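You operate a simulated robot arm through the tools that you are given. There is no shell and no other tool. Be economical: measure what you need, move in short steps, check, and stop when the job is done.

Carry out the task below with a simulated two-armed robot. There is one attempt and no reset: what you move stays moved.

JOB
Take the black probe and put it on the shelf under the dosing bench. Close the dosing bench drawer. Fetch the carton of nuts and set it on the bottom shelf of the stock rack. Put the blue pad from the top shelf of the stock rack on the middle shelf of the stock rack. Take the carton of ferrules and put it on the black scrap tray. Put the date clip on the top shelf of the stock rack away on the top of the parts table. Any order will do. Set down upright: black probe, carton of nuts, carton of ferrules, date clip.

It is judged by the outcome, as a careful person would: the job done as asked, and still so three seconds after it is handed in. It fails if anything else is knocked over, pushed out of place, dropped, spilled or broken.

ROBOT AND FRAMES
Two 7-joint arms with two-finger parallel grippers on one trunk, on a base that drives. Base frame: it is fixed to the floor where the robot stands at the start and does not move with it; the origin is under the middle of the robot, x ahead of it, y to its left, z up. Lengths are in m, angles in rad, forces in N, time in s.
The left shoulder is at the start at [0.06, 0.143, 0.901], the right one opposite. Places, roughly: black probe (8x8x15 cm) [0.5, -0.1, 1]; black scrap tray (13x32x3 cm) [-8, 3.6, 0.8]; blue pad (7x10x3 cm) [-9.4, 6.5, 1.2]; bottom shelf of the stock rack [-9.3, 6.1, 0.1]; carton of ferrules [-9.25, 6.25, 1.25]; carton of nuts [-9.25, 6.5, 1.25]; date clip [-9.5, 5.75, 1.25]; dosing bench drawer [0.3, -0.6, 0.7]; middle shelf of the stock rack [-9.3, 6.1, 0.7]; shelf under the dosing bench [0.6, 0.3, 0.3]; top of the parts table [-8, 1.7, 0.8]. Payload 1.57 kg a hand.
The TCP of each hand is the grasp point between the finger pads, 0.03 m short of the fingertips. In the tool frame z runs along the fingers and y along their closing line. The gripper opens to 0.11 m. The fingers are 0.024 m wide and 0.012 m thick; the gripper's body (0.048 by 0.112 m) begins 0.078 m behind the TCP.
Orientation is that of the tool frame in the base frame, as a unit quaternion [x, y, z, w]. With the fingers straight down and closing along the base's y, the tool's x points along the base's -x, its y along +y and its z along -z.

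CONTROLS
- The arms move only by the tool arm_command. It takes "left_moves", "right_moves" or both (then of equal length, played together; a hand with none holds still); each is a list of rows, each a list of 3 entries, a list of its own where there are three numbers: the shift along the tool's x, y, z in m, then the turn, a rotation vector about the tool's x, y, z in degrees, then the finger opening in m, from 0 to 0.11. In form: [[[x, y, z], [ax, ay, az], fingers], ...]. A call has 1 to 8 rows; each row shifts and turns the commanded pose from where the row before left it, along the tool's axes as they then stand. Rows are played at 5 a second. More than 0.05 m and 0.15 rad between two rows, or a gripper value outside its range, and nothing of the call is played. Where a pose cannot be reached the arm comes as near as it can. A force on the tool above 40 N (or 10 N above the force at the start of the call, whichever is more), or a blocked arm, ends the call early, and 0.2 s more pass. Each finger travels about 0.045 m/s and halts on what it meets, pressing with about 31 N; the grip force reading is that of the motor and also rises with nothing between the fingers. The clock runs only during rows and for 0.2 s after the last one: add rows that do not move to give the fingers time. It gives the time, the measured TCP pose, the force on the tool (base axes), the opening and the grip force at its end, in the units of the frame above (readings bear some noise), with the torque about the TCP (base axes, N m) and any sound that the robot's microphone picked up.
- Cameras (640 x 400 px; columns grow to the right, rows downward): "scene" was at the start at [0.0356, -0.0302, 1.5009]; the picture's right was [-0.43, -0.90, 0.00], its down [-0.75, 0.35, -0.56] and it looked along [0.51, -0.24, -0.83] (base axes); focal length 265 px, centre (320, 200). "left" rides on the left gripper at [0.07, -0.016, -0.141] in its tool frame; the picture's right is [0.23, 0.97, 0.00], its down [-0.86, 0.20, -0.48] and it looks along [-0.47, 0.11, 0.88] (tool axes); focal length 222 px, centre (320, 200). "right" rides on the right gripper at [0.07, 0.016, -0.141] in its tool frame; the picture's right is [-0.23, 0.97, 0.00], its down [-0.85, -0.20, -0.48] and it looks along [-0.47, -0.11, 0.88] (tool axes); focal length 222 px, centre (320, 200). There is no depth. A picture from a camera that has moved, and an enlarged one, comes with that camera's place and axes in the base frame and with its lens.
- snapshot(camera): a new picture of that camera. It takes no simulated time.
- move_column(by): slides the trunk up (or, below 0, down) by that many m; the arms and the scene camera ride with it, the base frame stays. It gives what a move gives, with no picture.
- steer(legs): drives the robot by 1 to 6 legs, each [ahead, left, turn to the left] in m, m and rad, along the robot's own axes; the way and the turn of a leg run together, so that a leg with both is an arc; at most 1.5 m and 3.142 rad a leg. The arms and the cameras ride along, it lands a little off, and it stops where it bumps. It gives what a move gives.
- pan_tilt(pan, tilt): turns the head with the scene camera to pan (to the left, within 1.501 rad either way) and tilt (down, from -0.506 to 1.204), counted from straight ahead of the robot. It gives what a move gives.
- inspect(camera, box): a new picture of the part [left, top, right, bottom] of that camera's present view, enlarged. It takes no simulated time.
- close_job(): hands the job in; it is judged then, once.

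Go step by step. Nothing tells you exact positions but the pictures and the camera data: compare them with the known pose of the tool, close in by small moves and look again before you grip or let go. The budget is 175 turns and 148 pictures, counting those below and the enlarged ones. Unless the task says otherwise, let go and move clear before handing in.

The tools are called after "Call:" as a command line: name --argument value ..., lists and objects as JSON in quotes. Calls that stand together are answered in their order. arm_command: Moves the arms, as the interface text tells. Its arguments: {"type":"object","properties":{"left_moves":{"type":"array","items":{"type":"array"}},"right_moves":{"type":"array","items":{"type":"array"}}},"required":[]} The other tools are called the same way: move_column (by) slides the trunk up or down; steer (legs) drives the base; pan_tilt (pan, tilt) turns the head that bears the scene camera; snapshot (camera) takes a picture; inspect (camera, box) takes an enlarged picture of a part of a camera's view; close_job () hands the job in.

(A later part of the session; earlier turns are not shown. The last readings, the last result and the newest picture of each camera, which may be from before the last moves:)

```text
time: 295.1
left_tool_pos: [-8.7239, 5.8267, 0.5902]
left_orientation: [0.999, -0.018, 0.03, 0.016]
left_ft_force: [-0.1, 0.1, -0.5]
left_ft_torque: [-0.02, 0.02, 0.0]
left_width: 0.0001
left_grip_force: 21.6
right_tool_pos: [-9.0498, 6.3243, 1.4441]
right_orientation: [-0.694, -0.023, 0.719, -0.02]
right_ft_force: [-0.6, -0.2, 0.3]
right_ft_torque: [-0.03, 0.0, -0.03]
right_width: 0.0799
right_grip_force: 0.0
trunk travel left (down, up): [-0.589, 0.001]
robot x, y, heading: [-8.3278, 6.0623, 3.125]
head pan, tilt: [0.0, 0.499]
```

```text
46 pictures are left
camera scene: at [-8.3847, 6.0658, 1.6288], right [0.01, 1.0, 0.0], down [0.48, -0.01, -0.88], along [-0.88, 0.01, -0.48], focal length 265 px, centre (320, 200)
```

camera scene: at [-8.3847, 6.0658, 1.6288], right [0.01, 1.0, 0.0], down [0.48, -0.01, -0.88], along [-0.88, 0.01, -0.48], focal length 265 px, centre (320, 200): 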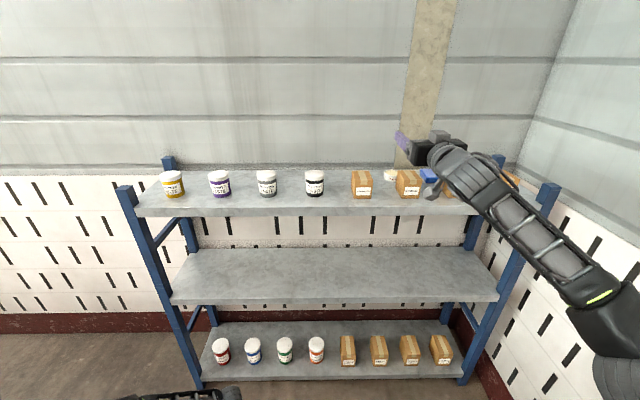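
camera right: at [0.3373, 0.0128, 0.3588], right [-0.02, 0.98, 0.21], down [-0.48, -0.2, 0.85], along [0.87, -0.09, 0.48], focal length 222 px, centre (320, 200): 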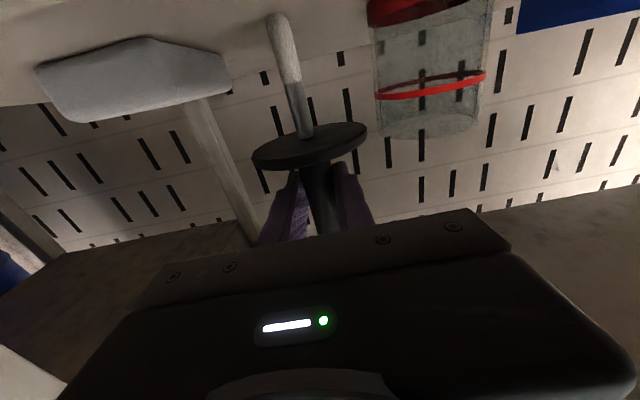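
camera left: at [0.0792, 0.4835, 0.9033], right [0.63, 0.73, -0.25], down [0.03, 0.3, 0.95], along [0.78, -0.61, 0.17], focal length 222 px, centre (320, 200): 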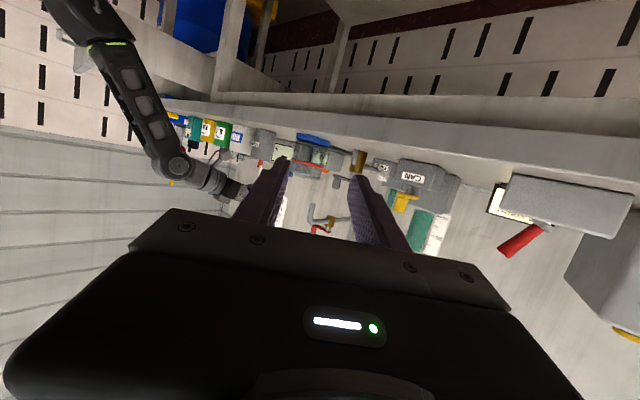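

Call:
inspect --camera "scene" --box '[140, 130, 340, 230]'

Call:
inspect --camera "scene" --box '[330, 140, 540, 240]'

Call:
inspect --camera "scene" --box '[170, 310, 490, 400]'

```text
3.20 times, centred on (240, 180) of scene
camera zoom: at [-8.3847, 6.0658, 1.6288], right [0.01, 1.0, 0.0], down [0.48, -0.01, -0.88], along [-0.88, 0.01, -0.48], focal length 847 px, centre (576, 264)
```

zoom: 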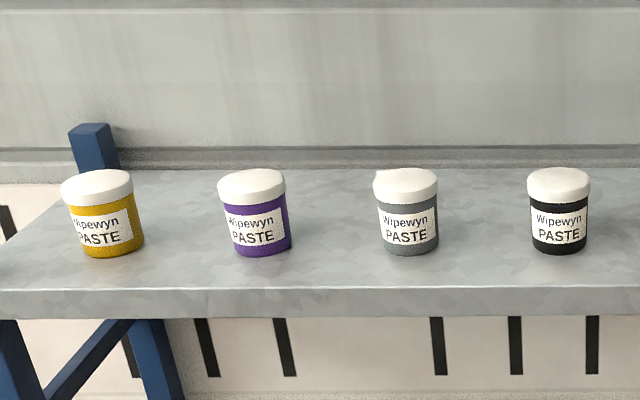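

```text
3.05 times, centred on (435, 190) of scene
camera zoom: at [-8.3847, 6.0658, 1.6288], right [0.01, 1.0, 0.0], down [0.48, -0.01, -0.88], along [-0.88, 0.01, -0.48], focal length 806 px, centre (-30, 230)
```

zoom: 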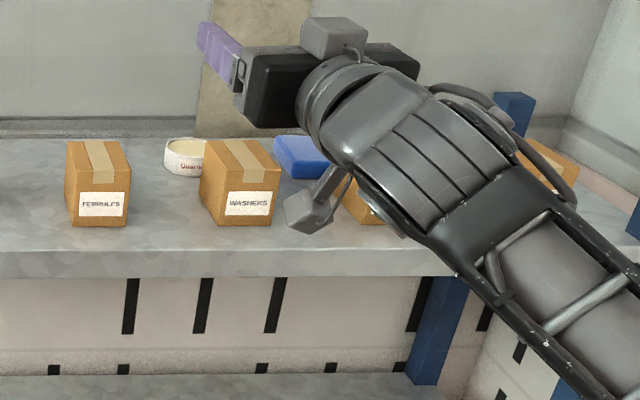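

```text
2.00 times, centred on (330, 355) of scene
camera zoom: at [-8.3847, 6.0658, 1.6288], right [0.01, 1.0, 0.0], down [0.48, -0.01, -0.88], along [-0.88, 0.01, -0.48], focal length 529 px, centre (300, -110)
```

zoom: 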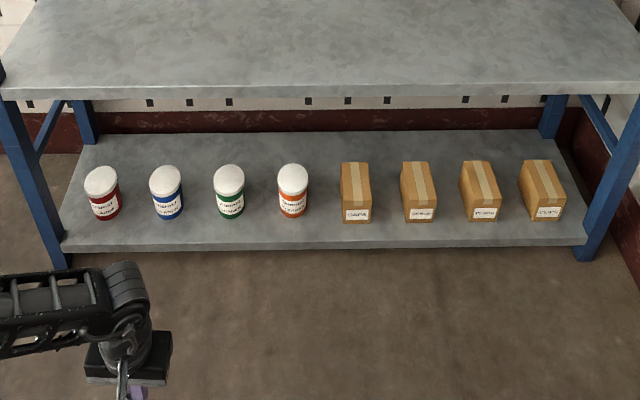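

The rack is in clear view: FERRULES at y≈6.22, WASHERS 6.39, presumably NUTS at y≈6.54 behind my arm. I'll sidestep, pitch the right hand down about 42°, and look with its camera.

Call:
steer --legs '[[0, -0.22, 0.015]]'

Call:
arm_command --right_moves '[[[0, 0, -0.02], [0, 8.5, 0], 0.09], [[0, 0, -0.02], [0, 8.5, 0], 0.09], [[0, 0, 0], [0, 8.5, 0], 0.09], [[0, 0, 0], [0, 8.5, 0], 0.09], [[0, 0, 0], [0, 8.5, 0], 0.09], [[0, 0, 0], [0, 0, 0], 0.09]]'

Call:
snapshot --camera "right"

Call:
snapshot --camera "scene"

```text
time: 296.9
left_tool_pos: [-8.7175, 6.0443, 0.5896]
left_orientation: [0.999, -0.008, 0.03, 0.016]
left_ft_force: [0.0, 0.5, 0.1]
left_ft_torque: [-0.02, 0.01, 0.0]
left_width: 0.0
left_grip_force: 21.2
right_tool_pos: [-9.053, 6.5368, 1.4442]
right_orientation: [-0.694, -0.029, 0.719, -0.027]
right_ft_force: [0.6, 0.6, 0.2]
right_ft_torque: [0.02, -0.01, 0.04]
right_width: 0.0799
right_grip_force: 0.0
trunk travel left (down, up): [-0.589, 0.001]
robot x, y, heading: [-8.3246, 6.2907, -3.131]
head pan, tilt: [0.0, 0.499]
```

```text
time: 298.3
left_tool_pos: [-8.718, 6.0444, 0.5891]
left_orientation: [0.999, -0.009, 0.03, 0.016]
left_ft_force: [0.1, -0.2, 0.0]
left_ft_torque: [-0.02, 0.01, -0.01]
left_width: 0.0
left_grip_force: 20.9
right_tool_pos: [-9.0114, 6.5413, 1.4484]
right_orientation: [0.907, 0.037, -0.419, 0.015]
right_ft_force: [-0.8, -0.1, 0.1]
right_ft_torque: [-0.01, 0.0, 0.07]
right_width: 0.0898
right_grip_force: 0.0
trunk travel left (down, up): [-0.589, 0.001]
robot x, y, heading: [-8.3254, 6.2898, -3.138]
head pan, tilt: [0.0, 0.499]
```

```text
42 pictures are left
camera right: at [-8.8577, 6.5366, 1.4863], right [-0.07, -0.98, 0.17], down [-0.2, 0.18, 0.96], along [-0.98, 0.03, -0.21], focal length 222 px, centre (320, 200)
```

right: 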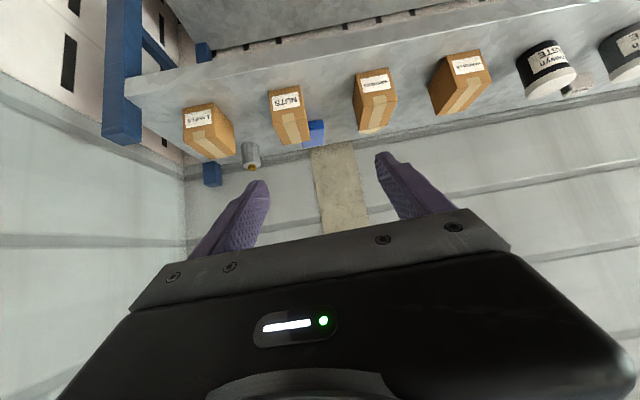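

```text
41 pictures are left
camera scene: at [-8.3829, 6.2914, 1.629], right [0.0, 1.0, 0.0], down [0.48, 0.0, -0.88], along [-0.88, 0.0, -0.48], focal length 265 px, centre (320, 200)
```

scene: 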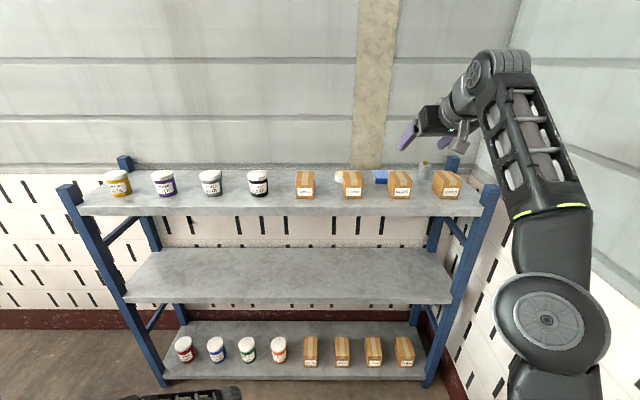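

NUTS is confirmed, centred near (-9.245, 6.572, 1.22). I'll move to 10 cm short of it along the tool axis.

Call:
arm_command --right_moves '[[[0.004, -0.01, 0.044], [0, 0, 0], 0.095], [[0.004, -0.01, 0.044], [0, 0, 0], 0.095], [[0.004, -0.01, 0.044], [0, 0, 0], 0.095], [[0.004, -0.01, 0.044], [0, 0, 0], 0.095], [[0.004, -0.009, 0.044], [0, 0, 0], 0.095], [[0, 0, 0], [0, 0, 0], 0.095]]'

Call:
snapshot --camera "right"

```text
time: 299.7
left_tool_pos: [-8.7185, 6.0443, 0.5877]
left_orientation: [0.999, -0.008, 0.03, 0.015]
left_ft_force: [0.0, -0.1, -0.6]
left_ft_torque: [0.02, 0.0, -0.03]
left_width: 0.0002
left_grip_force: 20.8
right_tool_pos: [-9.1406, 6.5695, 1.2636]
right_orientation: [0.907, 0.037, -0.419, 0.014]
right_ft_force: [1.0, 0.5, -0.5]
right_ft_torque: [0.04, 0.0, -0.01]
right_width: 0.0951
right_grip_force: 0.0
right hand out of reach, approached as far as the arm can: row 2, 3, 4, 5
trunk travel left (down, up): [-0.589, 0.001]
robot x, y, heading: [-8.3253, 6.2904, -3.135]
head pan, tilt: [0.0, 0.499]
```

```text
40 pictures are left
camera right: at [-8.987, 6.5643, 1.3023], right [-0.07, -0.98, 0.17], down [-0.2, 0.18, 0.96], along [-0.98, 0.03, -0.21], focal length 222 px, centre (320, 200)
```

right: 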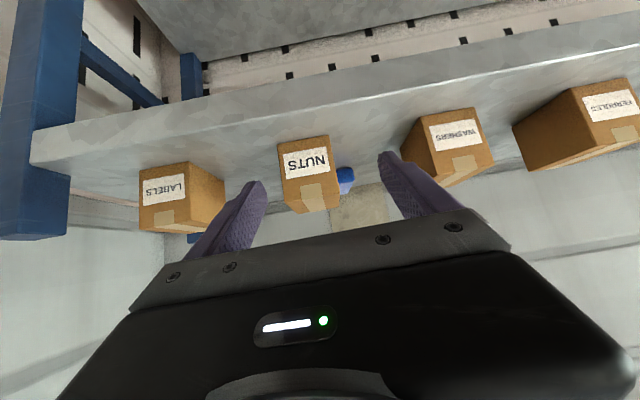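

Aligned sideways, but the arm is at full reach. I'll drive forward 10 cm so the open fingers slide past the carton's sides.

Call:
steer --legs '[[0.1, 0, 0]]'

Call:
snapshot --camera "right"

```text
time: 300.8
left_tool_pos: [-8.8187, 6.0441, 0.589]
left_orientation: [0.999, -0.008, 0.03, 0.016]
left_ft_force: [-0.1, 0.1, -0.3]
left_ft_torque: [-0.01, -0.03, 0.03]
left_width: 0.0001
left_grip_force: 21.4
right_tool_pos: [-9.2414, 6.57, 1.2636]
right_orientation: [0.908, 0.037, -0.418, 0.014]
right_ft_force: [-0.3, -0.2, -0.7]
right_ft_torque: [0.02, 0.0, 0.02]
right_width: 0.0948
right_grip_force: 0.2
trunk travel left (down, up): [-0.589, 0.001]
robot x, y, heading: [-8.4228, 6.2859, -3.137]
head pan, tilt: [0.0, 0.499]
```

```text
39 pictures are left
camera right: at [-9.088, 6.5649, 1.3014], right [-0.07, -0.98, 0.17], down [-0.21, 0.18, 0.96], along [-0.98, 0.03, -0.22], focal length 222 px, centre (320, 200)
```

right: 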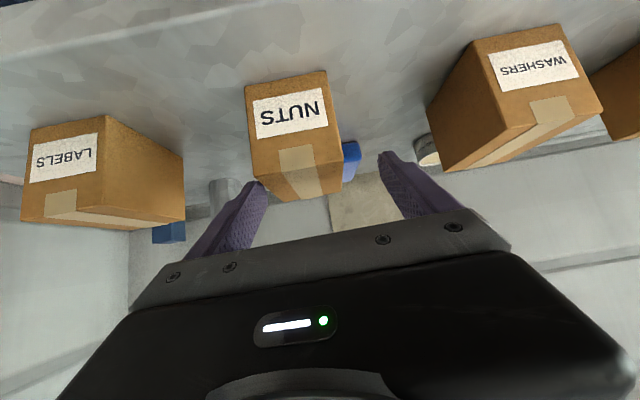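

Call:
arm_command --right_moves '[[[0, -0.017, 0], [0, 0, 0], 0.1], [[0, 0, 0], [0, 0, 0], 0.1], [[0.009, 0, 0.0075], [0, 0, 0], 0.1], [[0.009, 0, 0.0075], [0, 0, 0], 0.1], [[0.0085, 0, 0.0075], [0, 0, 0], 0.1], [[0, 0, 0], [0, 0, 0], 0.1]]'

Call:
snapshot --camera "right"

```text
time: 302.2
left_tool_pos: [-8.816, 6.0434, 0.5895]
left_orientation: [0.999, -0.008, 0.03, 0.016]
left_ft_force: [-0.6, -0.1, 0.3]
left_ft_torque: [0.0, -0.02, -0.01]
left_width: 0.0002
left_grip_force: 21.4
right_tool_pos: [-9.2506, 6.5884, 1.2328]
right_orientation: [0.908, 0.037, -0.417, 0.014]
right_ft_force: [0.2, 0.8, 0.1]
right_ft_torque: [0.0, -0.01, 0.03]
right_width: 0.1
right_grip_force: 0.2
right hand out of reach, approached as far as the arm can: row 4, 5
trunk travel left (down, up): [-0.589, 0.001]
robot x, y, heading: [-8.4244, 6.2887, -3.137]
head pan, tilt: [0.0, 0.499]
```

```text
38 pictures are left
camera right: at [-9.0965, 6.5833, 1.2727], right [-0.07, -0.98, 0.17], down [-0.21, 0.18, 0.96], along [-0.98, 0.03, -0.22], focal length 222 px, centre (320, 200)
```

right: 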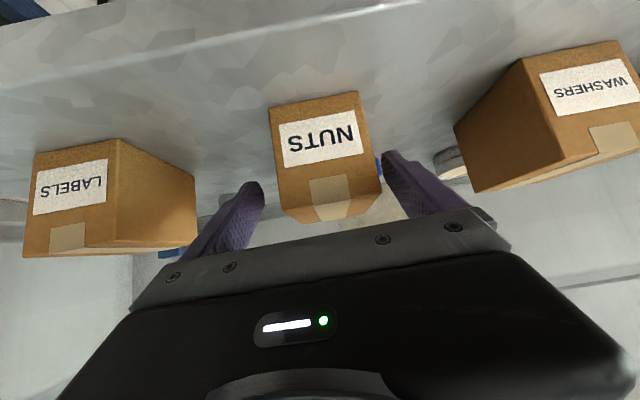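

Call:
arm_command --right_moves '[[[0, 0, 0], [0, 0, 0], 0.0], [[0, 0, 0], [0, 0, 0], 0.0], [[0, 0, 0], [0, 0, 0], 0.0], [[0, 0, 0], [0, 0, 0], 0.0], [[0, 0, 0], [0, 0, 0], 0.0], [[-0.02, 0, -0.017], [0, 0, 0], 0.0], [[-0.02, 0, -0.017], [0, 0, 0], 0.0], [[0, 0, 0], [0, 0, 0], 0.0]]'

Call:
snapshot --camera "right"

```text
time: 304.0
left_tool_pos: [-8.8175, 6.0447, 0.5884]
left_orientation: [0.999, -0.008, 0.03, 0.016]
left_ft_force: [0.2, -1.4, 0.0]
left_ft_torque: [-0.03, 0.01, 0.0]
left_width: 0.0
left_grip_force: 21.3
right_tool_pos: [-9.2348, 6.5877, 1.2753]
right_orientation: [0.907, 0.036, -0.419, 0.013]
right_ft_force: [-1.1, -0.2, -2.7]
right_ft_torque: [0.01, -0.06, 0.01]
right_width: 0.0647
right_grip_force: 30.9
right hand out of reach, approached as far as the arm can: row 6, 7
trunk travel left (down, up): [-0.589, 0.001]
robot x, y, heading: [-8.4265, 6.2857, -3.14]
head pan, tilt: [0.0, 0.499]
```

```text
37 pictures are left
camera right: at [-9.0811, 6.5822, 1.3141], right [-0.07, -0.98, 0.17], down [-0.21, 0.18, 0.96], along [-0.98, 0.03, -0.22], focal length 222 px, centre (320, 200)
```

right: 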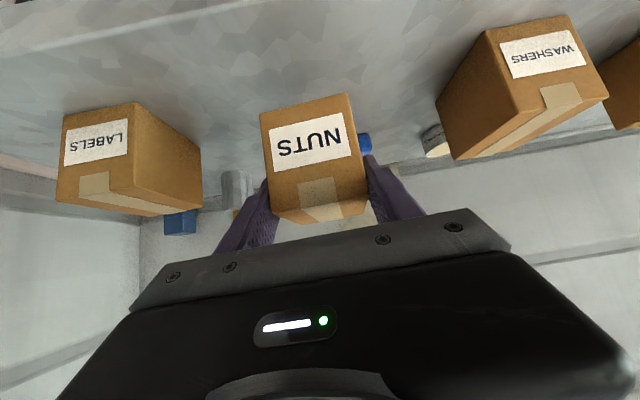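

NUTS is held. I'll back away from the rack, raise the left hand so it clears the floor, then lower the trunk.

Call:
steer --legs '[[-0.3, 0, 0]]'

Call:
arm_command --left_moves '[[[0, 0, -0.045], [0, 0, 0], 0.0], [[0, 0, -0.045], [0, 0, 0], 0.0], [[0, 0, -0.045], [0, 0, 0], 0.0], [[0, 0, -0.045], [0, 0, 0], 0.0], [[0, 0, -0.045], [0, 0, 0], 0.0], [[0, 0, -0.045], [0, 0, 0], 0.0], [[0, 0, -0.045], [0, 0, 0], 0.0], [[0, 0, -0.045], [0, 0, 0], 0.0]]' --right_moves '[[[0.0, 0, -0.03], [0, 0, 0], 0.0], [[0.0, 0, -0.03], [0, 0, 0], 0.0], [[0.0, 0, -0.03], [0, 0, 0], 0.0], [[0.038, 0, 0.032], [0, 0, 0], 0.0], [[0.038, 0, 0.032], [0, 0, 0], 0.0], [[0.038, 0, 0.032], [0, 0, 0], 0.0], [[0.038, 0, 0.032], [0, 0, 0], 0.0], [[0.038, 0, 0.032], [0, 0, 0], 0.0]]'

Call:
move_column --by -0.56

```text
time: 305.6
left_tool_pos: [-8.6129, 6.0458, 0.5892]
left_orientation: [0.999, -0.01, 0.029, 0.015]
left_ft_force: [0.7, -0.5, -0.5]
left_ft_torque: [-0.02, 0.03, 0.03]
left_width: 0.0
left_grip_force: 21.1
right_tool_pos: [-9.0284, 6.5892, 1.2756]
right_orientation: [0.908, 0.036, -0.418, 0.014]
right_ft_force: [0.6, 0.0, -2.0]
right_ft_torque: [-0.02, -0.09, 0.04]
right_width: 0.065
right_grip_force: 30.3
trunk travel left (down, up): [-0.589, 0.001]
robot x, y, heading: [-8.2199, 6.2894, -3.148]
head pan, tilt: [0.0, 0.499]
stopped in leg 1: the robot was blocked; the commanded pose is now the measured one
```

```text
time: 307.4
left_tool_pos: [-8.6373, 6.0556, 0.9494]
left_orientation: [0.999, -0.011, 0.03, 0.016]
left_ft_force: [-0.2, -0.2, -0.1]
left_ft_torque: [-0.02, 0.0, 0.01]
left_width: 0.0001
left_grip_force: 20.8
right_tool_pos: [-9.0729, 6.6267, 1.1376]
right_orientation: [0.908, 0.036, -0.417, 0.014]
right_ft_force: [-0.2, -0.5, -2.4]
right_ft_torque: [-0.01, -0.09, 0.05]
right_width: 0.0646
right_grip_force: 31.2
right hand out of reach, approached as far as the arm can: row 1, 2, 3, 4, 5, 6, 7, 8
trunk travel left (down, up): [-0.589, 0.001]
robot x, y, heading: [-8.2205, 6.2882, -3.145]
head pan, tilt: [0.0, 0.499]
```

```text
refused: -0.56 is not a number from -0.4 to 0.4
```

I was stopped while reversing, probably by the red cart behind. I'll sidestep south away from it to the placing position, then lower.

Call:
steer --legs '[[0, 0.46, 0.01], [-0.08, 0, 0]]'

Call:
move_column --by -0.38

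Call:
snapshot --camera "scene"

```text
time: 310.8
left_tool_pos: [-8.5513, 5.5982, 0.9496]
left_orientation: [0.999, -0.006, 0.03, 0.016]
left_ft_force: [0.6, -0.6, 0.2]
left_ft_torque: [-0.04, 0.05, 0.0]
left_width: 0.0
left_grip_force: 21.1
right_tool_pos: [-8.992, 6.1645, 1.1395]
right_orientation: [0.908, 0.04, -0.417, 0.015]
right_ft_force: [0.2, 0.2, -2.5]
right_ft_torque: [-0.02, -0.05, -0.05]
right_width: 0.0647
right_grip_force: 30.9
trunk travel left (down, up): [-0.589, 0.001]
robot x, y, heading: [-8.1365, 5.8372, -3.132]
head pan, tilt: [0.0, 0.499]
```

```text
time: 314.5
left_tool_pos: [-8.5534, 5.5978, 0.5689]
left_orientation: [0.999, -0.006, 0.03, 0.015]
left_ft_force: [0.0, -0.1, 0.1]
left_ft_torque: [-0.01, 0.0, 0.0]
left_width: 0.0
left_grip_force: 21.1
right_tool_pos: [-8.9917, 6.1641, 0.7588]
right_orientation: [0.908, 0.039, -0.418, 0.015]
right_ft_force: [0.7, 0.3, -2.9]
right_ft_torque: [0.01, -0.04, 0.01]
right_width: 0.0648
right_grip_force: 30.9
trunk travel left (down, up): [-0.209, 0.381]
robot x, y, heading: [-8.1392, 5.8376, -3.133]
head pan, tilt: [0.0, 0.499]
```

```text
36 pictures are left
camera scene: at [-8.1992, 5.8361, 1.2489], right [-0.01, 1.0, 0.0], down [0.48, 0.0, -0.88], along [-0.88, -0.01, -0.48], focal length 265 px, centre (320, 200)
```

scene: 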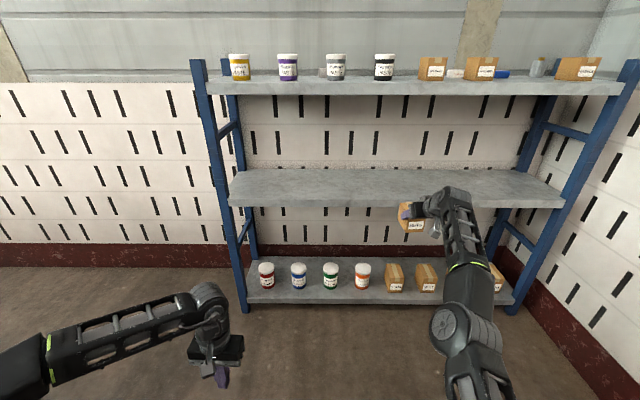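

Call:
move_column --by -0.2

Call:
arm_command --right_moves '[[[0.047, 0, 0.014], [0, 0, 0], 0.0], [[0.047, 0, 0.014], [0, 0, 0], 0.0], [[0.047, 0, 0.014], [0, 0, 0], 0.0], [[0.047, 0, 0.014], [0, 0, 0], 0.0], [[0.047, 0, 0.014], [0, 0, 0], 0.0], [[0.0, 0, 0], [0, 0, 0], 0.0]]'

Call:
pan_tilt --pan -0.35 --tilt 0.7

Call:
snapshot --camera "scene"

Call:
snapshot --camera "right"

```text
time: 316.7
left_tool_pos: [-8.5527, 5.5981, 0.3689]
left_orientation: [0.999, -0.007, 0.029, 0.016]
left_ft_force: [-0.1, -0.1, -0.6]
left_ft_torque: [-0.01, -0.03, -0.03]
left_width: 0.0
left_grip_force: 21.6
right_tool_pos: [-8.993, 6.1657, 0.5585]
right_orientation: [0.908, 0.039, -0.417, 0.016]
right_ft_force: [-0.5, 0.5, -1.5]
right_ft_torque: [0.0, -0.07, -0.02]
right_width: 0.0648
right_grip_force: 31.1
trunk travel left (down, up): [-0.009, 0.581]
robot x, y, heading: [-8.1345, 5.8373, -3.13]
head pan, tilt: [0.0, 0.499]
```

```text
time: 318.1
left_tool_pos: [-8.5535, 5.5982, 0.3687]
left_orientation: [0.999, -0.006, 0.029, 0.016]
left_ft_force: [0.1, -0.1, 0.0]
left_ft_torque: [0.01, 0.01, 0.0]
left_width: 0.0
left_grip_force: 21.3
right_tool_pos: [-8.9984, 6.2005, 0.3432]
right_orientation: [0.908, 0.039, -0.416, 0.016]
right_ft_force: [-0.3, -0.3, -1.7]
right_ft_torque: [0.01, -0.08, -0.02]
right_width: 0.0645
right_grip_force: 30.4
right hand out of reach, approached as far as the arm can: row 1, 2, 3, 4, 5
trunk travel left (down, up): [-0.009, 0.581]
robot x, y, heading: [-8.1366, 5.8403, -3.128]
head pan, tilt: [0.0, 0.499]
```

```text
time: 318.9
left_tool_pos: [-8.5529, 5.5978, 0.3683]
left_orientation: [0.999, -0.006, 0.03, 0.016]
left_ft_force: [0.1, -0.1, -0.6]
left_ft_torque: [0.03, 0.02, -0.01]
left_width: 0.0001
left_grip_force: 20.9
right_tool_pos: [-8.9999, 6.2018, 0.3429]
right_orientation: [0.908, 0.039, -0.416, 0.015]
right_ft_force: [0.3, 0.6, -1.6]
right_ft_torque: [0.01, -0.09, 0.0]
right_width: 0.0647
right_grip_force: 30.8
trunk travel left (down, up): [-0.009, 0.581]
robot x, y, heading: [-8.1375, 5.8371, -3.135]
head pan, tilt: [-0.351, 0.7]
```

```text
35 pictures are left
camera scene: at [-8.1882, 5.8654, 1.0312], right [0.33, 0.94, 0.0], down [0.61, -0.22, -0.77], along [-0.72, 0.26, -0.64], focal length 265 px, centre (320, 200)
```

scene: 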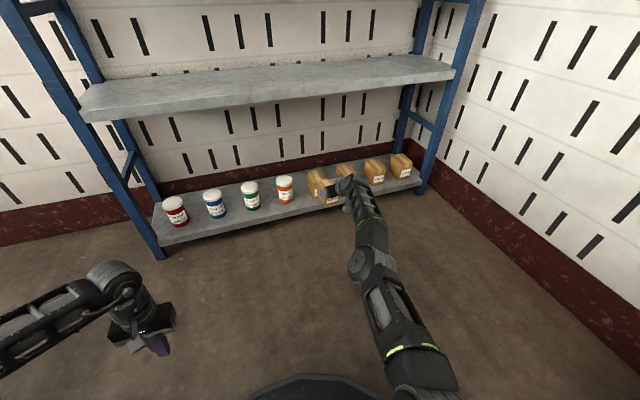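

```text
34 pictures are left
camera right: at [-8.8459, 6.1974, 0.3832], right [-0.07, -0.98, 0.17], down [-0.21, 0.18, 0.96], along [-0.97, 0.03, -0.22], focal length 222 px, centre (320, 200)
```

right: 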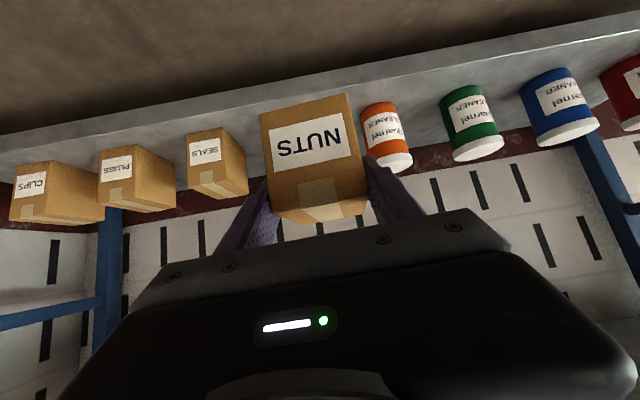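

Test how low the arm can go here, in front of the shelf.

Call:
arm_command --right_moves '[[[0.034, 0, 0.029], [0, 0, 0], 0.0], [[0.034, 0, 0.029], [0, 0, 0], 0.0], [[0.034, 0, 0.029], [0, 0, 0], 0.0], [[0.0, 0, 0], [0, 0, 0], 0.0]]'

```text
time: 319.9
left_tool_pos: [-8.5519, 5.5976, 0.3682]
left_orientation: [0.999, -0.007, 0.03, 0.016]
left_ft_force: [0.4, 0.4, 0.1]
left_ft_torque: [-0.01, -0.02, -0.03]
left_width: 0.0
left_grip_force: 21.8
right_tool_pos: [-8.9798, 6.2034, 0.2408]
right_orientation: [0.908, 0.039, -0.417, 0.015]
right_ft_force: [0.1, -0.4, -2.7]
right_ft_torque: [0.03, -0.07, 0.06]
right_width: 0.0646
right_grip_force: 30.6
right hand out of reach, approached as far as the arm can: row 2, 3
trunk travel left (down, up): [-0.009, 0.581]
robot x, y, heading: [-8.1369, 5.8387, -3.133]
head pan, tilt: [-0.351, 0.7]
```

Call:
arm_command --right_moves '[[[0.047, 0, 0.014], [0, 0, 0], 0.0], [[0.04, 0, 0.018], [0, 0, 0], 0.0], [[0.0, 0, 0], [0, 0, 0], 0.0]]'

```text
time: 320.7
left_tool_pos: [-8.5522, 5.5977, 0.3682]
left_orientation: [0.999, -0.007, 0.03, 0.015]
left_ft_force: [0.0, 0.1, 1.2]
left_ft_torque: [0.05, 0.01, 0.02]
left_width: 0.0003
left_grip_force: 21.5
right_tool_pos: [-8.951, 6.2071, 0.1538]
right_orientation: [0.908, 0.039, -0.416, 0.015]
right_ft_force: [0.0, -0.3, -2.5]
right_ft_torque: [0.0, -0.04, -0.04]
right_width: 0.0648
right_grip_force: 30.4
right hand out of reach, approached as far as the arm can: row 1, 2
trunk travel left (down, up): [-0.009, 0.581]
robot x, y, heading: [-8.1382, 5.8394, -3.126]
head pan, tilt: [-0.351, 0.7]
```

It can get down to z≈0.15 here. I'll raise over the row's height, drive in behind the row between the orange jar and SEALS, and lower.

Call:
arm_command --right_moves '[[[-0.03, 0, -0.026], [0, 0, 0], 0.0], [[-0.03, 0, -0.026], [0, 0, 0], 0.0], [[-0.03, 0, -0.026], [0, 0, 0], 0.0], [[-0.03, 0, -0.026], [0, 0, 0], 0.0], [[0.0, 0, 0], [0, 0, 0], 0.0]]'

Call:
steer --legs '[[0, 0.055, 0], [0.44, 0, 0]]'

Call:
snapshot --camera "right"

Call:
snapshot --camera "scene"

```text
time: 321.9
left_tool_pos: [-8.5524, 5.5972, 0.3683]
left_orientation: [0.999, -0.007, 0.03, 0.016]
left_ft_force: [0.5, -0.5, 0.2]
left_ft_torque: [-0.05, -0.02, 0.01]
left_width: 0.0001
left_grip_force: 21.8
right_tool_pos: [-8.9884, 6.2205, 0.3011]
right_orientation: [0.909, 0.04, -0.415, 0.016]
right_ft_force: [-0.2, 0.3, -2.1]
right_ft_torque: [0.01, -0.04, 0.02]
right_width: 0.0647
right_grip_force: 30.8
right hand out of reach, approached as far as the arm can: row 1, 2, 3, 4
trunk travel left (down, up): [-0.009, 0.581]
robot x, y, heading: [-8.1401, 5.8342, -3.132]
head pan, tilt: [-0.351, 0.7]
```

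```text
time: 325.1
left_tool_pos: [-8.9896, 5.5345, 0.3681]
left_orientation: [0.999, -0.003, 0.03, 0.015]
left_ft_force: [0.7, -1.2, 1.0]
left_ft_torque: [0.0, 0.03, -0.02]
left_width: 0.0
left_grip_force: 21.4
right_tool_pos: [-9.4276, 6.1545, 0.3015]
right_orientation: [0.908, 0.041, -0.416, 0.017]
right_ft_force: [-0.5, -0.1, -0.4]
right_ft_torque: [0.0, -0.07, 0.0]
right_width: 0.0649
right_grip_force: 30.9
trunk travel left (down, up): [-0.009, 0.581]
robot x, y, heading: [-8.5796, 5.7758, -3.128]
head pan, tilt: [-0.351, 0.7]
```

```text
33 pictures are left
camera right: at [-9.2751, 6.1517, 0.3414], right [-0.06, -0.98, 0.17], down [-0.21, 0.18, 0.96], along [-0.97, 0.02, -0.22], focal length 222 px, centre (320, 200)
```

right: 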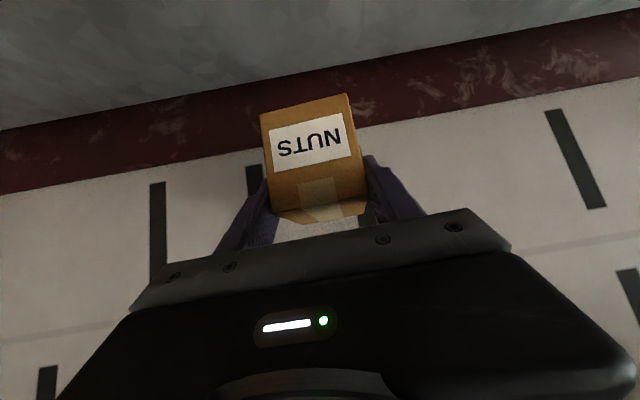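

```text
32 pictures are left
camera scene: at [-8.6269, 5.8046, 1.0312], right [0.33, 0.94, 0.0], down [0.61, -0.21, -0.76], along [-0.72, 0.25, -0.64], focal length 265 px, centre (320, 200)
```

scene: 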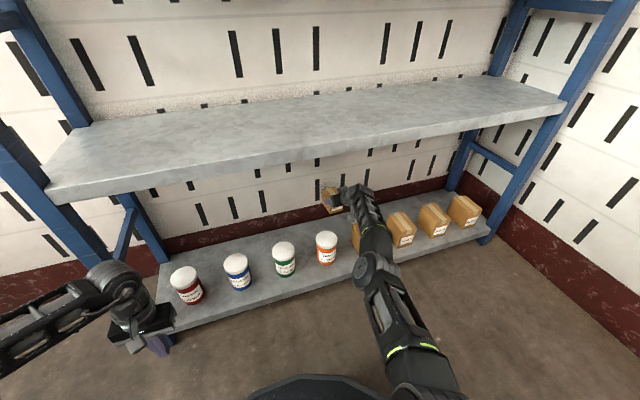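

Call:
arm_command --right_moves '[[[0.034, 0, 0.029], [0, 0, 0], 0.0], [[0.034, 0, 0.029], [0, 0, 0], 0.0], [[0.019, 0, 0.016], [0, 0, 0], 0.0], [[0, 0, 0], [0, 0, 0], 0.0]]'

Call:
snapshot --camera "right"

```text
time: 326.1
left_tool_pos: [-8.9889, 5.5335, 0.3695]
left_orientation: [0.999, -0.003, 0.029, 0.015]
left_ft_force: [0.0, -0.5, -0.3]
left_ft_torque: [-0.01, 0.01, -0.04]
left_width: 0.0002
left_grip_force: 21.5
right_tool_pos: [-9.402, 6.1556, 0.1964]
right_orientation: [0.907, 0.042, -0.42, 0.014]
right_ft_force: [-12.4, 0.3, 22.0]
right_ft_torque: [0.89, -2.18, 0.5]
right_width: 0.0647
right_grip_force: 30.9
right hand out of reach, approached as far as the arm can: row 1, 2, 3
trunk travel left (down, up): [-0.009, 0.581]
robot x, y, heading: [-8.5816, 5.7789, -3.125]
head pan, tilt: [-0.351, 0.7]
```

```text
31 pictures are left
camera right: at [-9.2489, 6.152, 0.2342], right [-0.06, -0.98, 0.16], down [-0.2, 0.17, 0.96], along [-0.98, 0.02, -0.21], focal length 222 px, centre (320, 200)
```

right: 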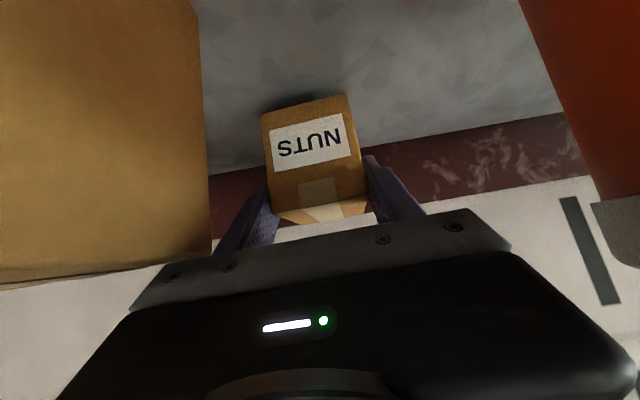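

The gripper body touched the top of the SEALS carton. I'll lift off straight, go 5.5 cm deeper, then lower again.

Call:
arm_command --right_moves '[[[-0.02, 0, -0.017], [0, 0, 0], 0.0], [[-0.025, 0, -0.021], [0, 0, 0], 0.0], [[0, 0, 0], [0, 0, 0], 0.0]]'

Call:
steer --legs '[[0.058, 0.008, 0]]'

Call:
arm_command --right_moves '[[[0.03, 0, 0.02], [0, 0, 0], 0.0], [[0.025, 0, 0.016], [0, 0, 0], 0.0], [[0.012, 0, 0.009], [0, 0, 0], 0.0], [[0, 0, 0], [0, 0, 0], 0.0]]'

Call:
snapshot --camera "right"

```text
time: 326.9
left_tool_pos: [-8.9904, 5.5359, 0.368]
left_orientation: [0.999, -0.004, 0.03, 0.014]
left_ft_force: [0.5, -0.1, -0.3]
left_ft_torque: [-0.02, -0.03, -0.03]
left_width: 0.0
left_grip_force: 21.6
right_tool_pos: [-9.4005, 6.1542, 0.2479]
right_orientation: [0.908, 0.041, -0.416, 0.017]
right_ft_force: [-0.2, 0.4, -1.9]
right_ft_torque: [-0.02, -0.1, 0.04]
right_width: 0.0647
right_grip_force: 31.3
trunk travel left (down, up): [-0.009, 0.581]
robot x, y, heading: [-8.5758, 5.777, -3.125]
head pan, tilt: [-0.351, 0.7]
```

```text
time: 327.9
left_tool_pos: [-9.0502, 5.5261, 0.3688]
left_orientation: [0.999, -0.004, 0.03, 0.015]
left_ft_force: [0.1, 0.0, -0.4]
left_ft_torque: [-0.01, 0.02, 0.02]
left_width: 0.0003
left_grip_force: 21.3
right_tool_pos: [-9.4606, 6.1442, 0.247]
right_orientation: [0.909, 0.04, -0.416, 0.017]
right_ft_force: [7.6, -0.5, -0.6]
right_ft_torque: [0.0, -0.45, -0.22]
right_width: 0.0645
right_grip_force: 30.5
trunk travel left (down, up): [-0.009, 0.581]
robot x, y, heading: [-8.6362, 5.7669, -3.126]
head pan, tilt: [-0.351, 0.7]
```

```text
time: 328.9
left_tool_pos: [-9.049, 5.5263, 0.3702]
left_orientation: [0.999, -0.004, 0.029, 0.015]
left_ft_force: [0.4, -0.6, -0.1]
left_ft_torque: [0.0, 0.05, 0.0]
left_width: 0.0
left_grip_force: 20.8
right_tool_pos: [-9.4543, 6.1467, 0.1768]
right_orientation: [0.906, 0.04, -0.422, 0.014]
right_ft_force: [-8.6, -3.7, 31.5]
right_ft_torque: [-0.75, 0.17, -0.12]
right_width: 0.0649
right_grip_force: 30.3
trunk travel left (down, up): [-0.009, 0.581]
robot x, y, heading: [-8.6369, 5.7662, -3.126]
head pan, tilt: [-0.351, 0.7]
```

```text
30 pictures are left
camera right: at [-9.3, 6.1441, 0.2152], right [-0.06, -0.98, 0.17], down [-0.2, 0.17, 0.96], along [-0.98, 0.03, -0.21], focal length 222 px, centre (320, 200)
```

right: 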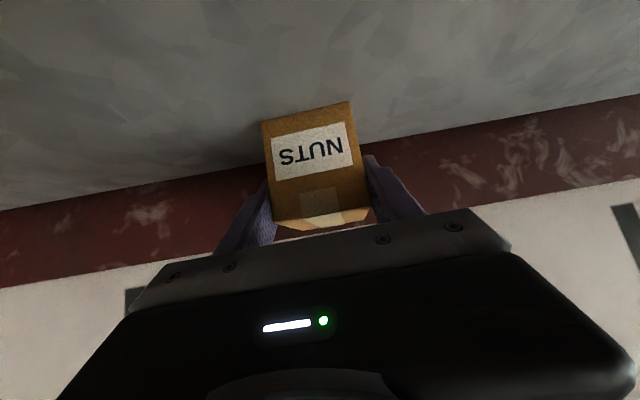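

NUTS is down on the bottom shelf. I'll ease the pressure, open and back out.

Call:
arm_command --right_moves '[[[-0.002, 0, -0.002], [0, 0, 0], 0.0], [[0, 0, 0], [0, 0, 0], 0.08], [[0, 0, 0], [0, 0, 0], 0.085], [[0, 0, 0], [0, 0, 0], 0.085], [[0, 0, -0.03], [0, 0, 0], 0.085], [[0, 0, -0.04], [0, 0, 0], 0.085], [[0, 0, -0.04], [0, 0, 0], 0.085], [[0, 0, 0], [0, 0, 0], 0.085]]'

Call:
snapshot --camera "right"

```text
time: 330.7
left_tool_pos: [-9.0498, 5.5267, 0.369]
left_orientation: [0.999, -0.003, 0.029, 0.015]
left_ft_force: [0.6, 0.8, -0.8]
left_ft_torque: [-0.02, -0.02, 0.02]
left_width: 0.0001
left_grip_force: 20.8
right_tool_pos: [-9.3668, 6.1536, 0.2425]
right_orientation: [0.908, 0.041, -0.416, 0.017]
right_ft_force: [0.3, -0.5, -0.6]
right_ft_torque: [0.0, 0.01, 0.01]
right_width: 0.085
right_grip_force: 0.1
trunk travel left (down, up): [-0.009, 0.581]
robot x, y, heading: [-8.6335, 5.7631, -3.126]
head pan, tilt: [-0.351, 0.7]
```

```text
29 pictures are left
camera right: at [-9.2131, 6.1502, 0.2818], right [-0.06, -0.98, 0.17], down [-0.21, 0.18, 0.96], along [-0.97, 0.02, -0.22], focal length 222 px, centre (320, 200)
```

right: 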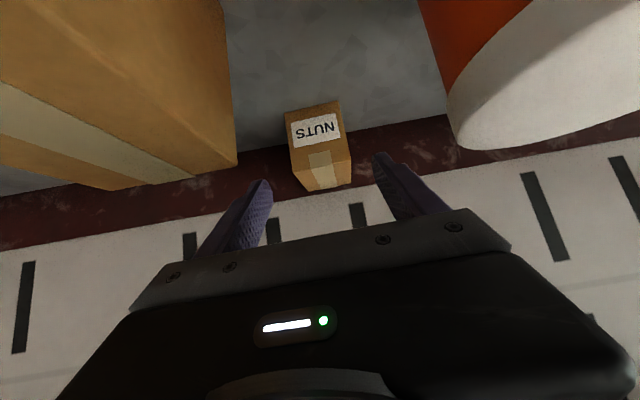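

NUTS stands upright on the bottom shelf. Backing out, raising, and moving across to the blue pad.

Call:
move_column --by 0.09

Call:
steer --legs '[[-0.42, 0, 0.0], [0, -0.4, 0]]'

Call:
move_column --by 0.4

Call:
move_column --by 0.09

Call:
arm_command --right_moves '[[[-0.034, 0, -0.029], [0, 0, 0], 0.1], [[-0.034, 0, -0.029], [0, 0, 0], 0.1], [[-0.034, 0, -0.029], [0, 0, 0], 0.1], [[-0.034, 0, -0.029], [0, 0, 0], 0.1], [[-0.034, 0, -0.029], [0, 0, 0], 0.1], [[-0.034, 0, -0.029], [0, 0, 0], 0.1], [[-0.034, 0, -0.029], [0, 0, 0], 0.1], [[-0.034, 0, -0.029], [0, 0, 0], 0.1]]'

Call:
arm_command --right_moves '[[[-0.034, 0, -0.029], [0, 0, 0], 0.1], [[-0.034, 0, -0.029], [0, 0, 0], 0.1], [[-0.034, 0, -0.029], [0, 0, 0], 0.1], [[-0.02, 0, -0.017], [0, 0, 0], 0.1], [[0, 0, 0], [0, 0, 0], 0.1]]'

Call:
snapshot --camera "right"

```text
time: 331.9
left_tool_pos: [-9.0506, 5.5275, 0.457]
left_orientation: [0.999, -0.004, 0.029, 0.015]
left_ft_force: [-0.2, 0.7, -0.5]
left_ft_torque: [-0.02, -0.02, 0.03]
left_width: 0.0
left_grip_force: 21.5
right_tool_pos: [-9.3658, 6.1538, 0.3311]
right_orientation: [0.909, 0.041, -0.415, 0.017]
right_ft_force: [0.1, 0.6, -0.3]
right_ft_torque: [0.0, 0.05, 0.04]
right_width: 0.0848
right_grip_force: 0.1
trunk travel left (down, up): [-0.099, 0.491]
robot x, y, heading: [-8.6361, 5.7676, -3.127]
head pan, tilt: [-0.351, 0.7]
```

```text
time: 336.6
left_tool_pos: [-8.6377, 5.9245, 0.4594]
left_orientation: [0.999, 0.002, 0.03, 0.015]
left_ft_force: [0.2, 0.0, 0.1]
left_ft_torque: [0.02, -0.02, -0.02]
left_width: 0.0
left_grip_force: 21.2
right_tool_pos: [-8.9621, 6.548, 0.332]
right_orientation: [0.908, 0.047, -0.415, 0.02]
right_ft_force: [-0.5, 1.2, 0.6]
right_ft_torque: [0.0, 0.0, 0.0]
right_width: 0.0851
right_grip_force: 0.0
trunk travel left (down, up): [-0.099, 0.491]
robot x, y, heading: [-8.2278, 6.1691, -3.115]
head pan, tilt: [-0.351, 0.7]
```

```text
time: 340.4
left_tool_pos: [-8.6379, 5.9246, 0.8585]
left_orientation: [0.999, 0.003, 0.029, 0.014]
left_ft_force: [-0.2, 0.1, 0.2]
left_ft_torque: [0.0, 0.01, 0.0]
left_width: 0.0
left_grip_force: 21.7
right_tool_pos: [-8.9621, 6.5473, 0.7316]
right_orientation: [0.909, 0.047, -0.415, 0.019]
right_ft_force: [0.7, -0.4, 0.5]
right_ft_torque: [0.02, 0.03, 0.01]
right_width: 0.0849
right_grip_force: 0.0
trunk travel left (down, up): [-0.499, 0.091]
robot x, y, heading: [-8.2281, 6.1697, -3.114]
head pan, tilt: [-0.351, 0.7]
```

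```text
time: 341.7
left_tool_pos: [-8.6374, 5.9244, 0.9483]
left_orientation: [0.999, 0.003, 0.031, 0.014]
left_ft_force: [0.0, 1.0, -0.7]
left_ft_torque: [0.0, 0.0, -0.02]
left_width: 0.0002
left_grip_force: 21.2
right_tool_pos: [-8.9615, 6.5476, 0.8206]
right_orientation: [0.908, 0.047, -0.415, 0.02]
right_ft_force: [-0.4, -0.3, 0.3]
right_ft_torque: [0.02, -0.01, 0.01]
right_width: 0.0851
right_grip_force: 0.0
trunk travel left (down, up): [-0.589, 0.001]
robot x, y, heading: [-8.2245, 6.1737, -3.116]
head pan, tilt: [-0.351, 0.7]
```

```text
time: 343.5
left_tool_pos: [-8.6374, 5.9243, 0.9484]
left_orientation: [0.999, 0.002, 0.03, 0.015]
left_ft_force: [0.1, 0.5, -0.1]
left_ft_torque: [0.01, -0.03, -0.01]
left_width: 0.0
left_grip_force: 21.4
right_tool_pos: [-8.9636, 6.5417, 1.1804]
right_orientation: [0.908, 0.048, -0.415, 0.02]
right_ft_force: [0.1, 0.0, -0.2]
right_ft_torque: [0.0, -0.01, -0.02]
right_width: 0.0998
right_grip_force: 0.0
trunk travel left (down, up): [-0.589, 0.001]
robot x, y, heading: [-8.2304, 6.17, -3.112]
head pan, tilt: [-0.351, 0.7]
```

```text
time: 344.7
left_tool_pos: [-8.6372, 5.9241, 0.9483]
left_orientation: [0.999, 0.002, 0.03, 0.015]
left_ft_force: [1.0, 0.0, 0.4]
left_ft_torque: [-0.01, -0.03, 0.01]
left_width: 0.0
left_grip_force: 21.9
right_tool_pos: [-8.9641, 6.5451, 1.3413]
right_orientation: [0.908, 0.048, -0.416, 0.02]
right_ft_force: [-0.5, -0.8, 0.5]
right_ft_torque: [0.04, -0.01, -0.02]
right_width: 0.0998
right_grip_force: 0.0
trunk travel left (down, up): [-0.589, 0.001]
robot x, y, heading: [-8.2265, 6.1681, -3.118]
head pan, tilt: [-0.351, 0.7]
```

```text
28 pictures are left
camera right: at [-8.8111, 6.5438, 1.3808], right [-0.05, -0.98, 0.17], down [-0.22, 0.17, 0.96], along [-0.97, 0.01, -0.22], focal length 222 px, centre (320, 200)
```

right: 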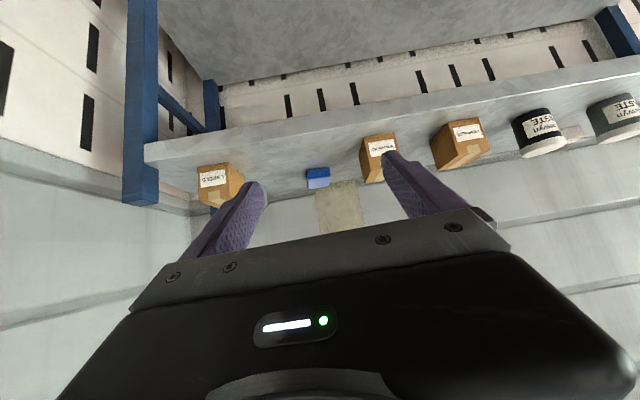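

The blue pad is centred near (-9.405, 6.545), with its top about 1.21. I'll drive in and reach along the tool axis.

Call:
steer --legs '[[0.3, 0, 0]]'

Call:
arm_command --right_moves '[[[0.0045, -0.003, 0.0437], [0, 0, 0], 0.1], [[0.0045, -0.003, 0.0437], [0, 0, 0], 0.1], [[0.0045, -0.003, 0.0437], [0, 0, 0], 0.1], [[0, 0, 0], [0, 0, 0], 0.1]]'

Call:
snapshot --camera "right"

```text
time: 346.7
left_tool_pos: [-8.9353, 5.9185, 0.9485]
left_orientation: [0.999, 0.001, 0.03, 0.015]
left_ft_force: [0.1, -0.9, 0.1]
left_ft_torque: [0.01, -0.02, 0.0]
left_width: 0.0
left_grip_force: 21.4
right_tool_pos: [-9.2645, 6.5391, 1.3393]
right_orientation: [0.909, 0.046, -0.415, 0.019]
right_ft_force: [-0.7, -0.2, -1.5]
right_ft_torque: [-0.03, 0.01, 0.0]
right_width: 0.0997
right_grip_force: 0.1
trunk travel left (down, up): [-0.589, 0.001]
robot x, y, heading: [-8.5237, 6.1611, -3.114]
head pan, tilt: [-0.351, 0.7]
```

```text
time: 347.7
left_tool_pos: [-8.935, 5.9172, 0.9484]
left_orientation: [0.999, 0.001, 0.029, 0.015]
left_ft_force: [-0.2, 0.2, -0.8]
left_ft_torque: [-0.01, 0.02, 0.02]
left_width: 0.0001
left_grip_force: 21.6
right_tool_pos: [-9.3347, 6.5357, 1.2349]
right_orientation: [0.908, 0.046, -0.416, 0.018]
right_ft_force: [-0.5, 0.9, 0.5]
right_ft_torque: [0.0, -0.01, -0.03]
right_width: 0.1001
right_grip_force: 0.1
right hand out of reach, approached as far as the arm can: row 2, 3
trunk travel left (down, up): [-0.589, 0.001]
robot x, y, heading: [-8.5255, 6.1637, -3.12]
head pan, tilt: [-0.351, 0.7]
```

```text
27 pictures are left
camera right: at [-9.181, 6.5341, 1.2754], right [-0.05, -0.98, 0.17], down [-0.22, 0.17, 0.96], along [-0.98, 0.01, -0.22], focal length 222 px, centre (320, 200)
```

right: 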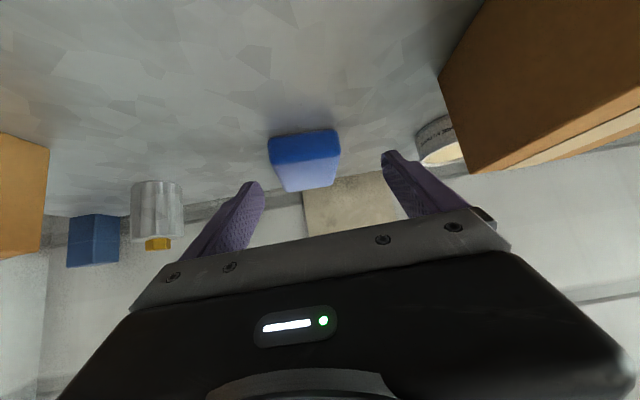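

Call:
steer --legs '[[0.06, 0, 0]]'

Call:
arm_command --right_moves '[[[0, -0.01, 0], [0, 0, 0], 0.1], [[0.01, 0, 0.005], [0, 0, 0], 0.1], [[0.01, 0, 0.004], [0, 0, 0], 0.1], [[0, 0, 0], [0, 0, 0], 0.1]]'

Call:
snapshot --camera "right"

```text
time: 348.7
left_tool_pos: [-8.9974, 5.9149, 0.9485]
left_orientation: [0.999, 0.002, 0.031, 0.015]
left_ft_force: [0.7, -0.2, 0.4]
left_ft_torque: [-0.02, -0.03, 0.03]
left_width: 0.0
left_grip_force: 21.1
right_tool_pos: [-9.4001, 6.5323, 1.2347]
right_orientation: [0.909, 0.048, -0.414, 0.019]
right_ft_force: [-1.3, -0.7, 0.0]
right_ft_torque: [-0.01, -0.01, -0.02]
right_width: 0.1
right_grip_force: 0.1
trunk travel left (down, up): [-0.589, 0.001]
robot x, y, heading: [-8.5895, 6.1618, -3.111]
head pan, tilt: [-0.351, 0.7]
```

```text
time: 349.7
left_tool_pos: [-8.9965, 5.9151, 0.9495]
left_orientation: [0.999, 0.002, 0.03, 0.015]
left_ft_force: [-0.2, -1.0, -0.2]
left_ft_torque: [-0.02, 0.01, 0.0]
left_width: 0.0
left_grip_force: 20.7
right_tool_pos: [-9.3974, 6.5447, 1.2154]
right_orientation: [0.909, 0.048, -0.414, 0.02]
right_ft_force: [0.0, -0.2, -0.4]
right_ft_torque: [-0.02, -0.01, 0.01]
right_width: 0.1002
right_grip_force: 0.1
right hand out of reach, approached as far as the arm can: row 1, 2, 3
trunk travel left (down, up): [-0.589, 0.001]
robot x, y, heading: [-8.5891, 6.1598, -3.118]
head pan, tilt: [-0.351, 0.7]
```

```text
26 pictures are left
camera right: at [-9.2443, 6.5435, 1.2558], right [-0.05, -0.98, 0.17], down [-0.22, 0.18, 0.96], along [-0.97, 0.01, -0.22], focal length 222 px, centre (320, 200)
```

right: 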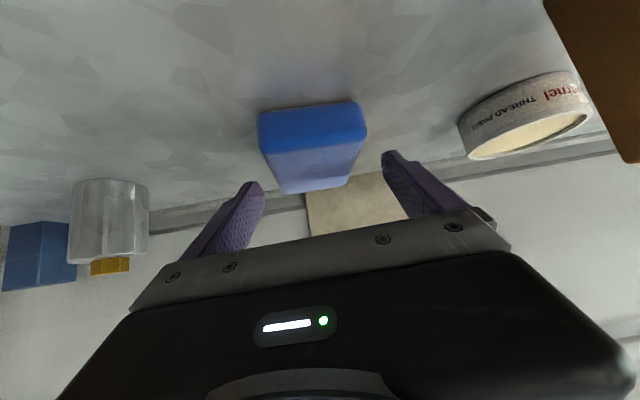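

Call:
arm_command --right_moves '[[[0.002, 0, 0.002], [0, 0, 0], 0.1], [[0, 0, 0], [0, 0, 0], 0.0], [[0, 0, 0], [0, 0, 0], 0.0], [[0, 0, 0], [0, 0, 0], 0.0], [[0, 0, 0], [0, 0, 0], 0.0], [[-0.01, 0, -0.009], [0, 0, 0], 0.0], [[-0.025, 0, -0.021], [0, 0, 0], 0.0], [[0, 0, 0], [0, 0, 0], 0.0]]'

Call:
snapshot --camera "right"

```text
time: 351.5
left_tool_pos: [-8.9962, 5.9161, 0.9497]
left_orientation: [0.999, 0.002, 0.03, 0.015]
left_ft_force: [-0.4, -0.5, 0.2]
left_ft_torque: [0.02, -0.04, -0.03]
left_width: 0.0
left_grip_force: 21.3
right_tool_pos: [-9.3872, 6.543, 1.2407]
right_orientation: [0.909, 0.048, -0.414, 0.02]
right_ft_force: [0.0, 0.0, -0.6]
right_ft_torque: [0.04, 0.04, 0.01]
right_width: 0.0678
right_grip_force: 31.4
right hand out of reach, approached as far as the arm can: row 7
trunk travel left (down, up): [-0.589, 0.001]
robot x, y, heading: [-8.5869, 6.1596, -3.113]
head pan, tilt: [-0.351, 0.7]
```

```text
25 pictures are left
camera right: at [-9.2332, 6.5415, 1.2813], right [-0.05, -0.98, 0.17], down [-0.22, 0.18, 0.96], along [-0.97, 0.01, -0.22], focal length 222 px, centre (320, 200)
```

right: 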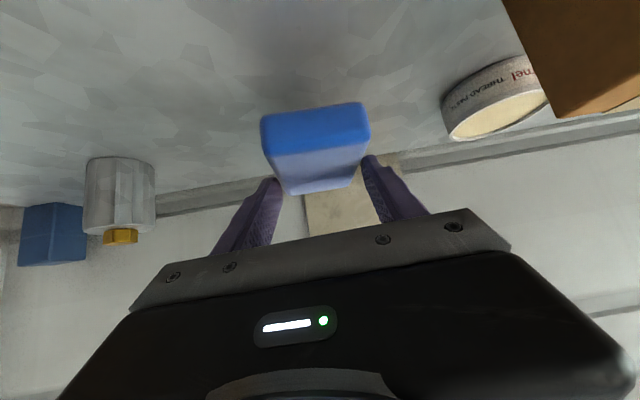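

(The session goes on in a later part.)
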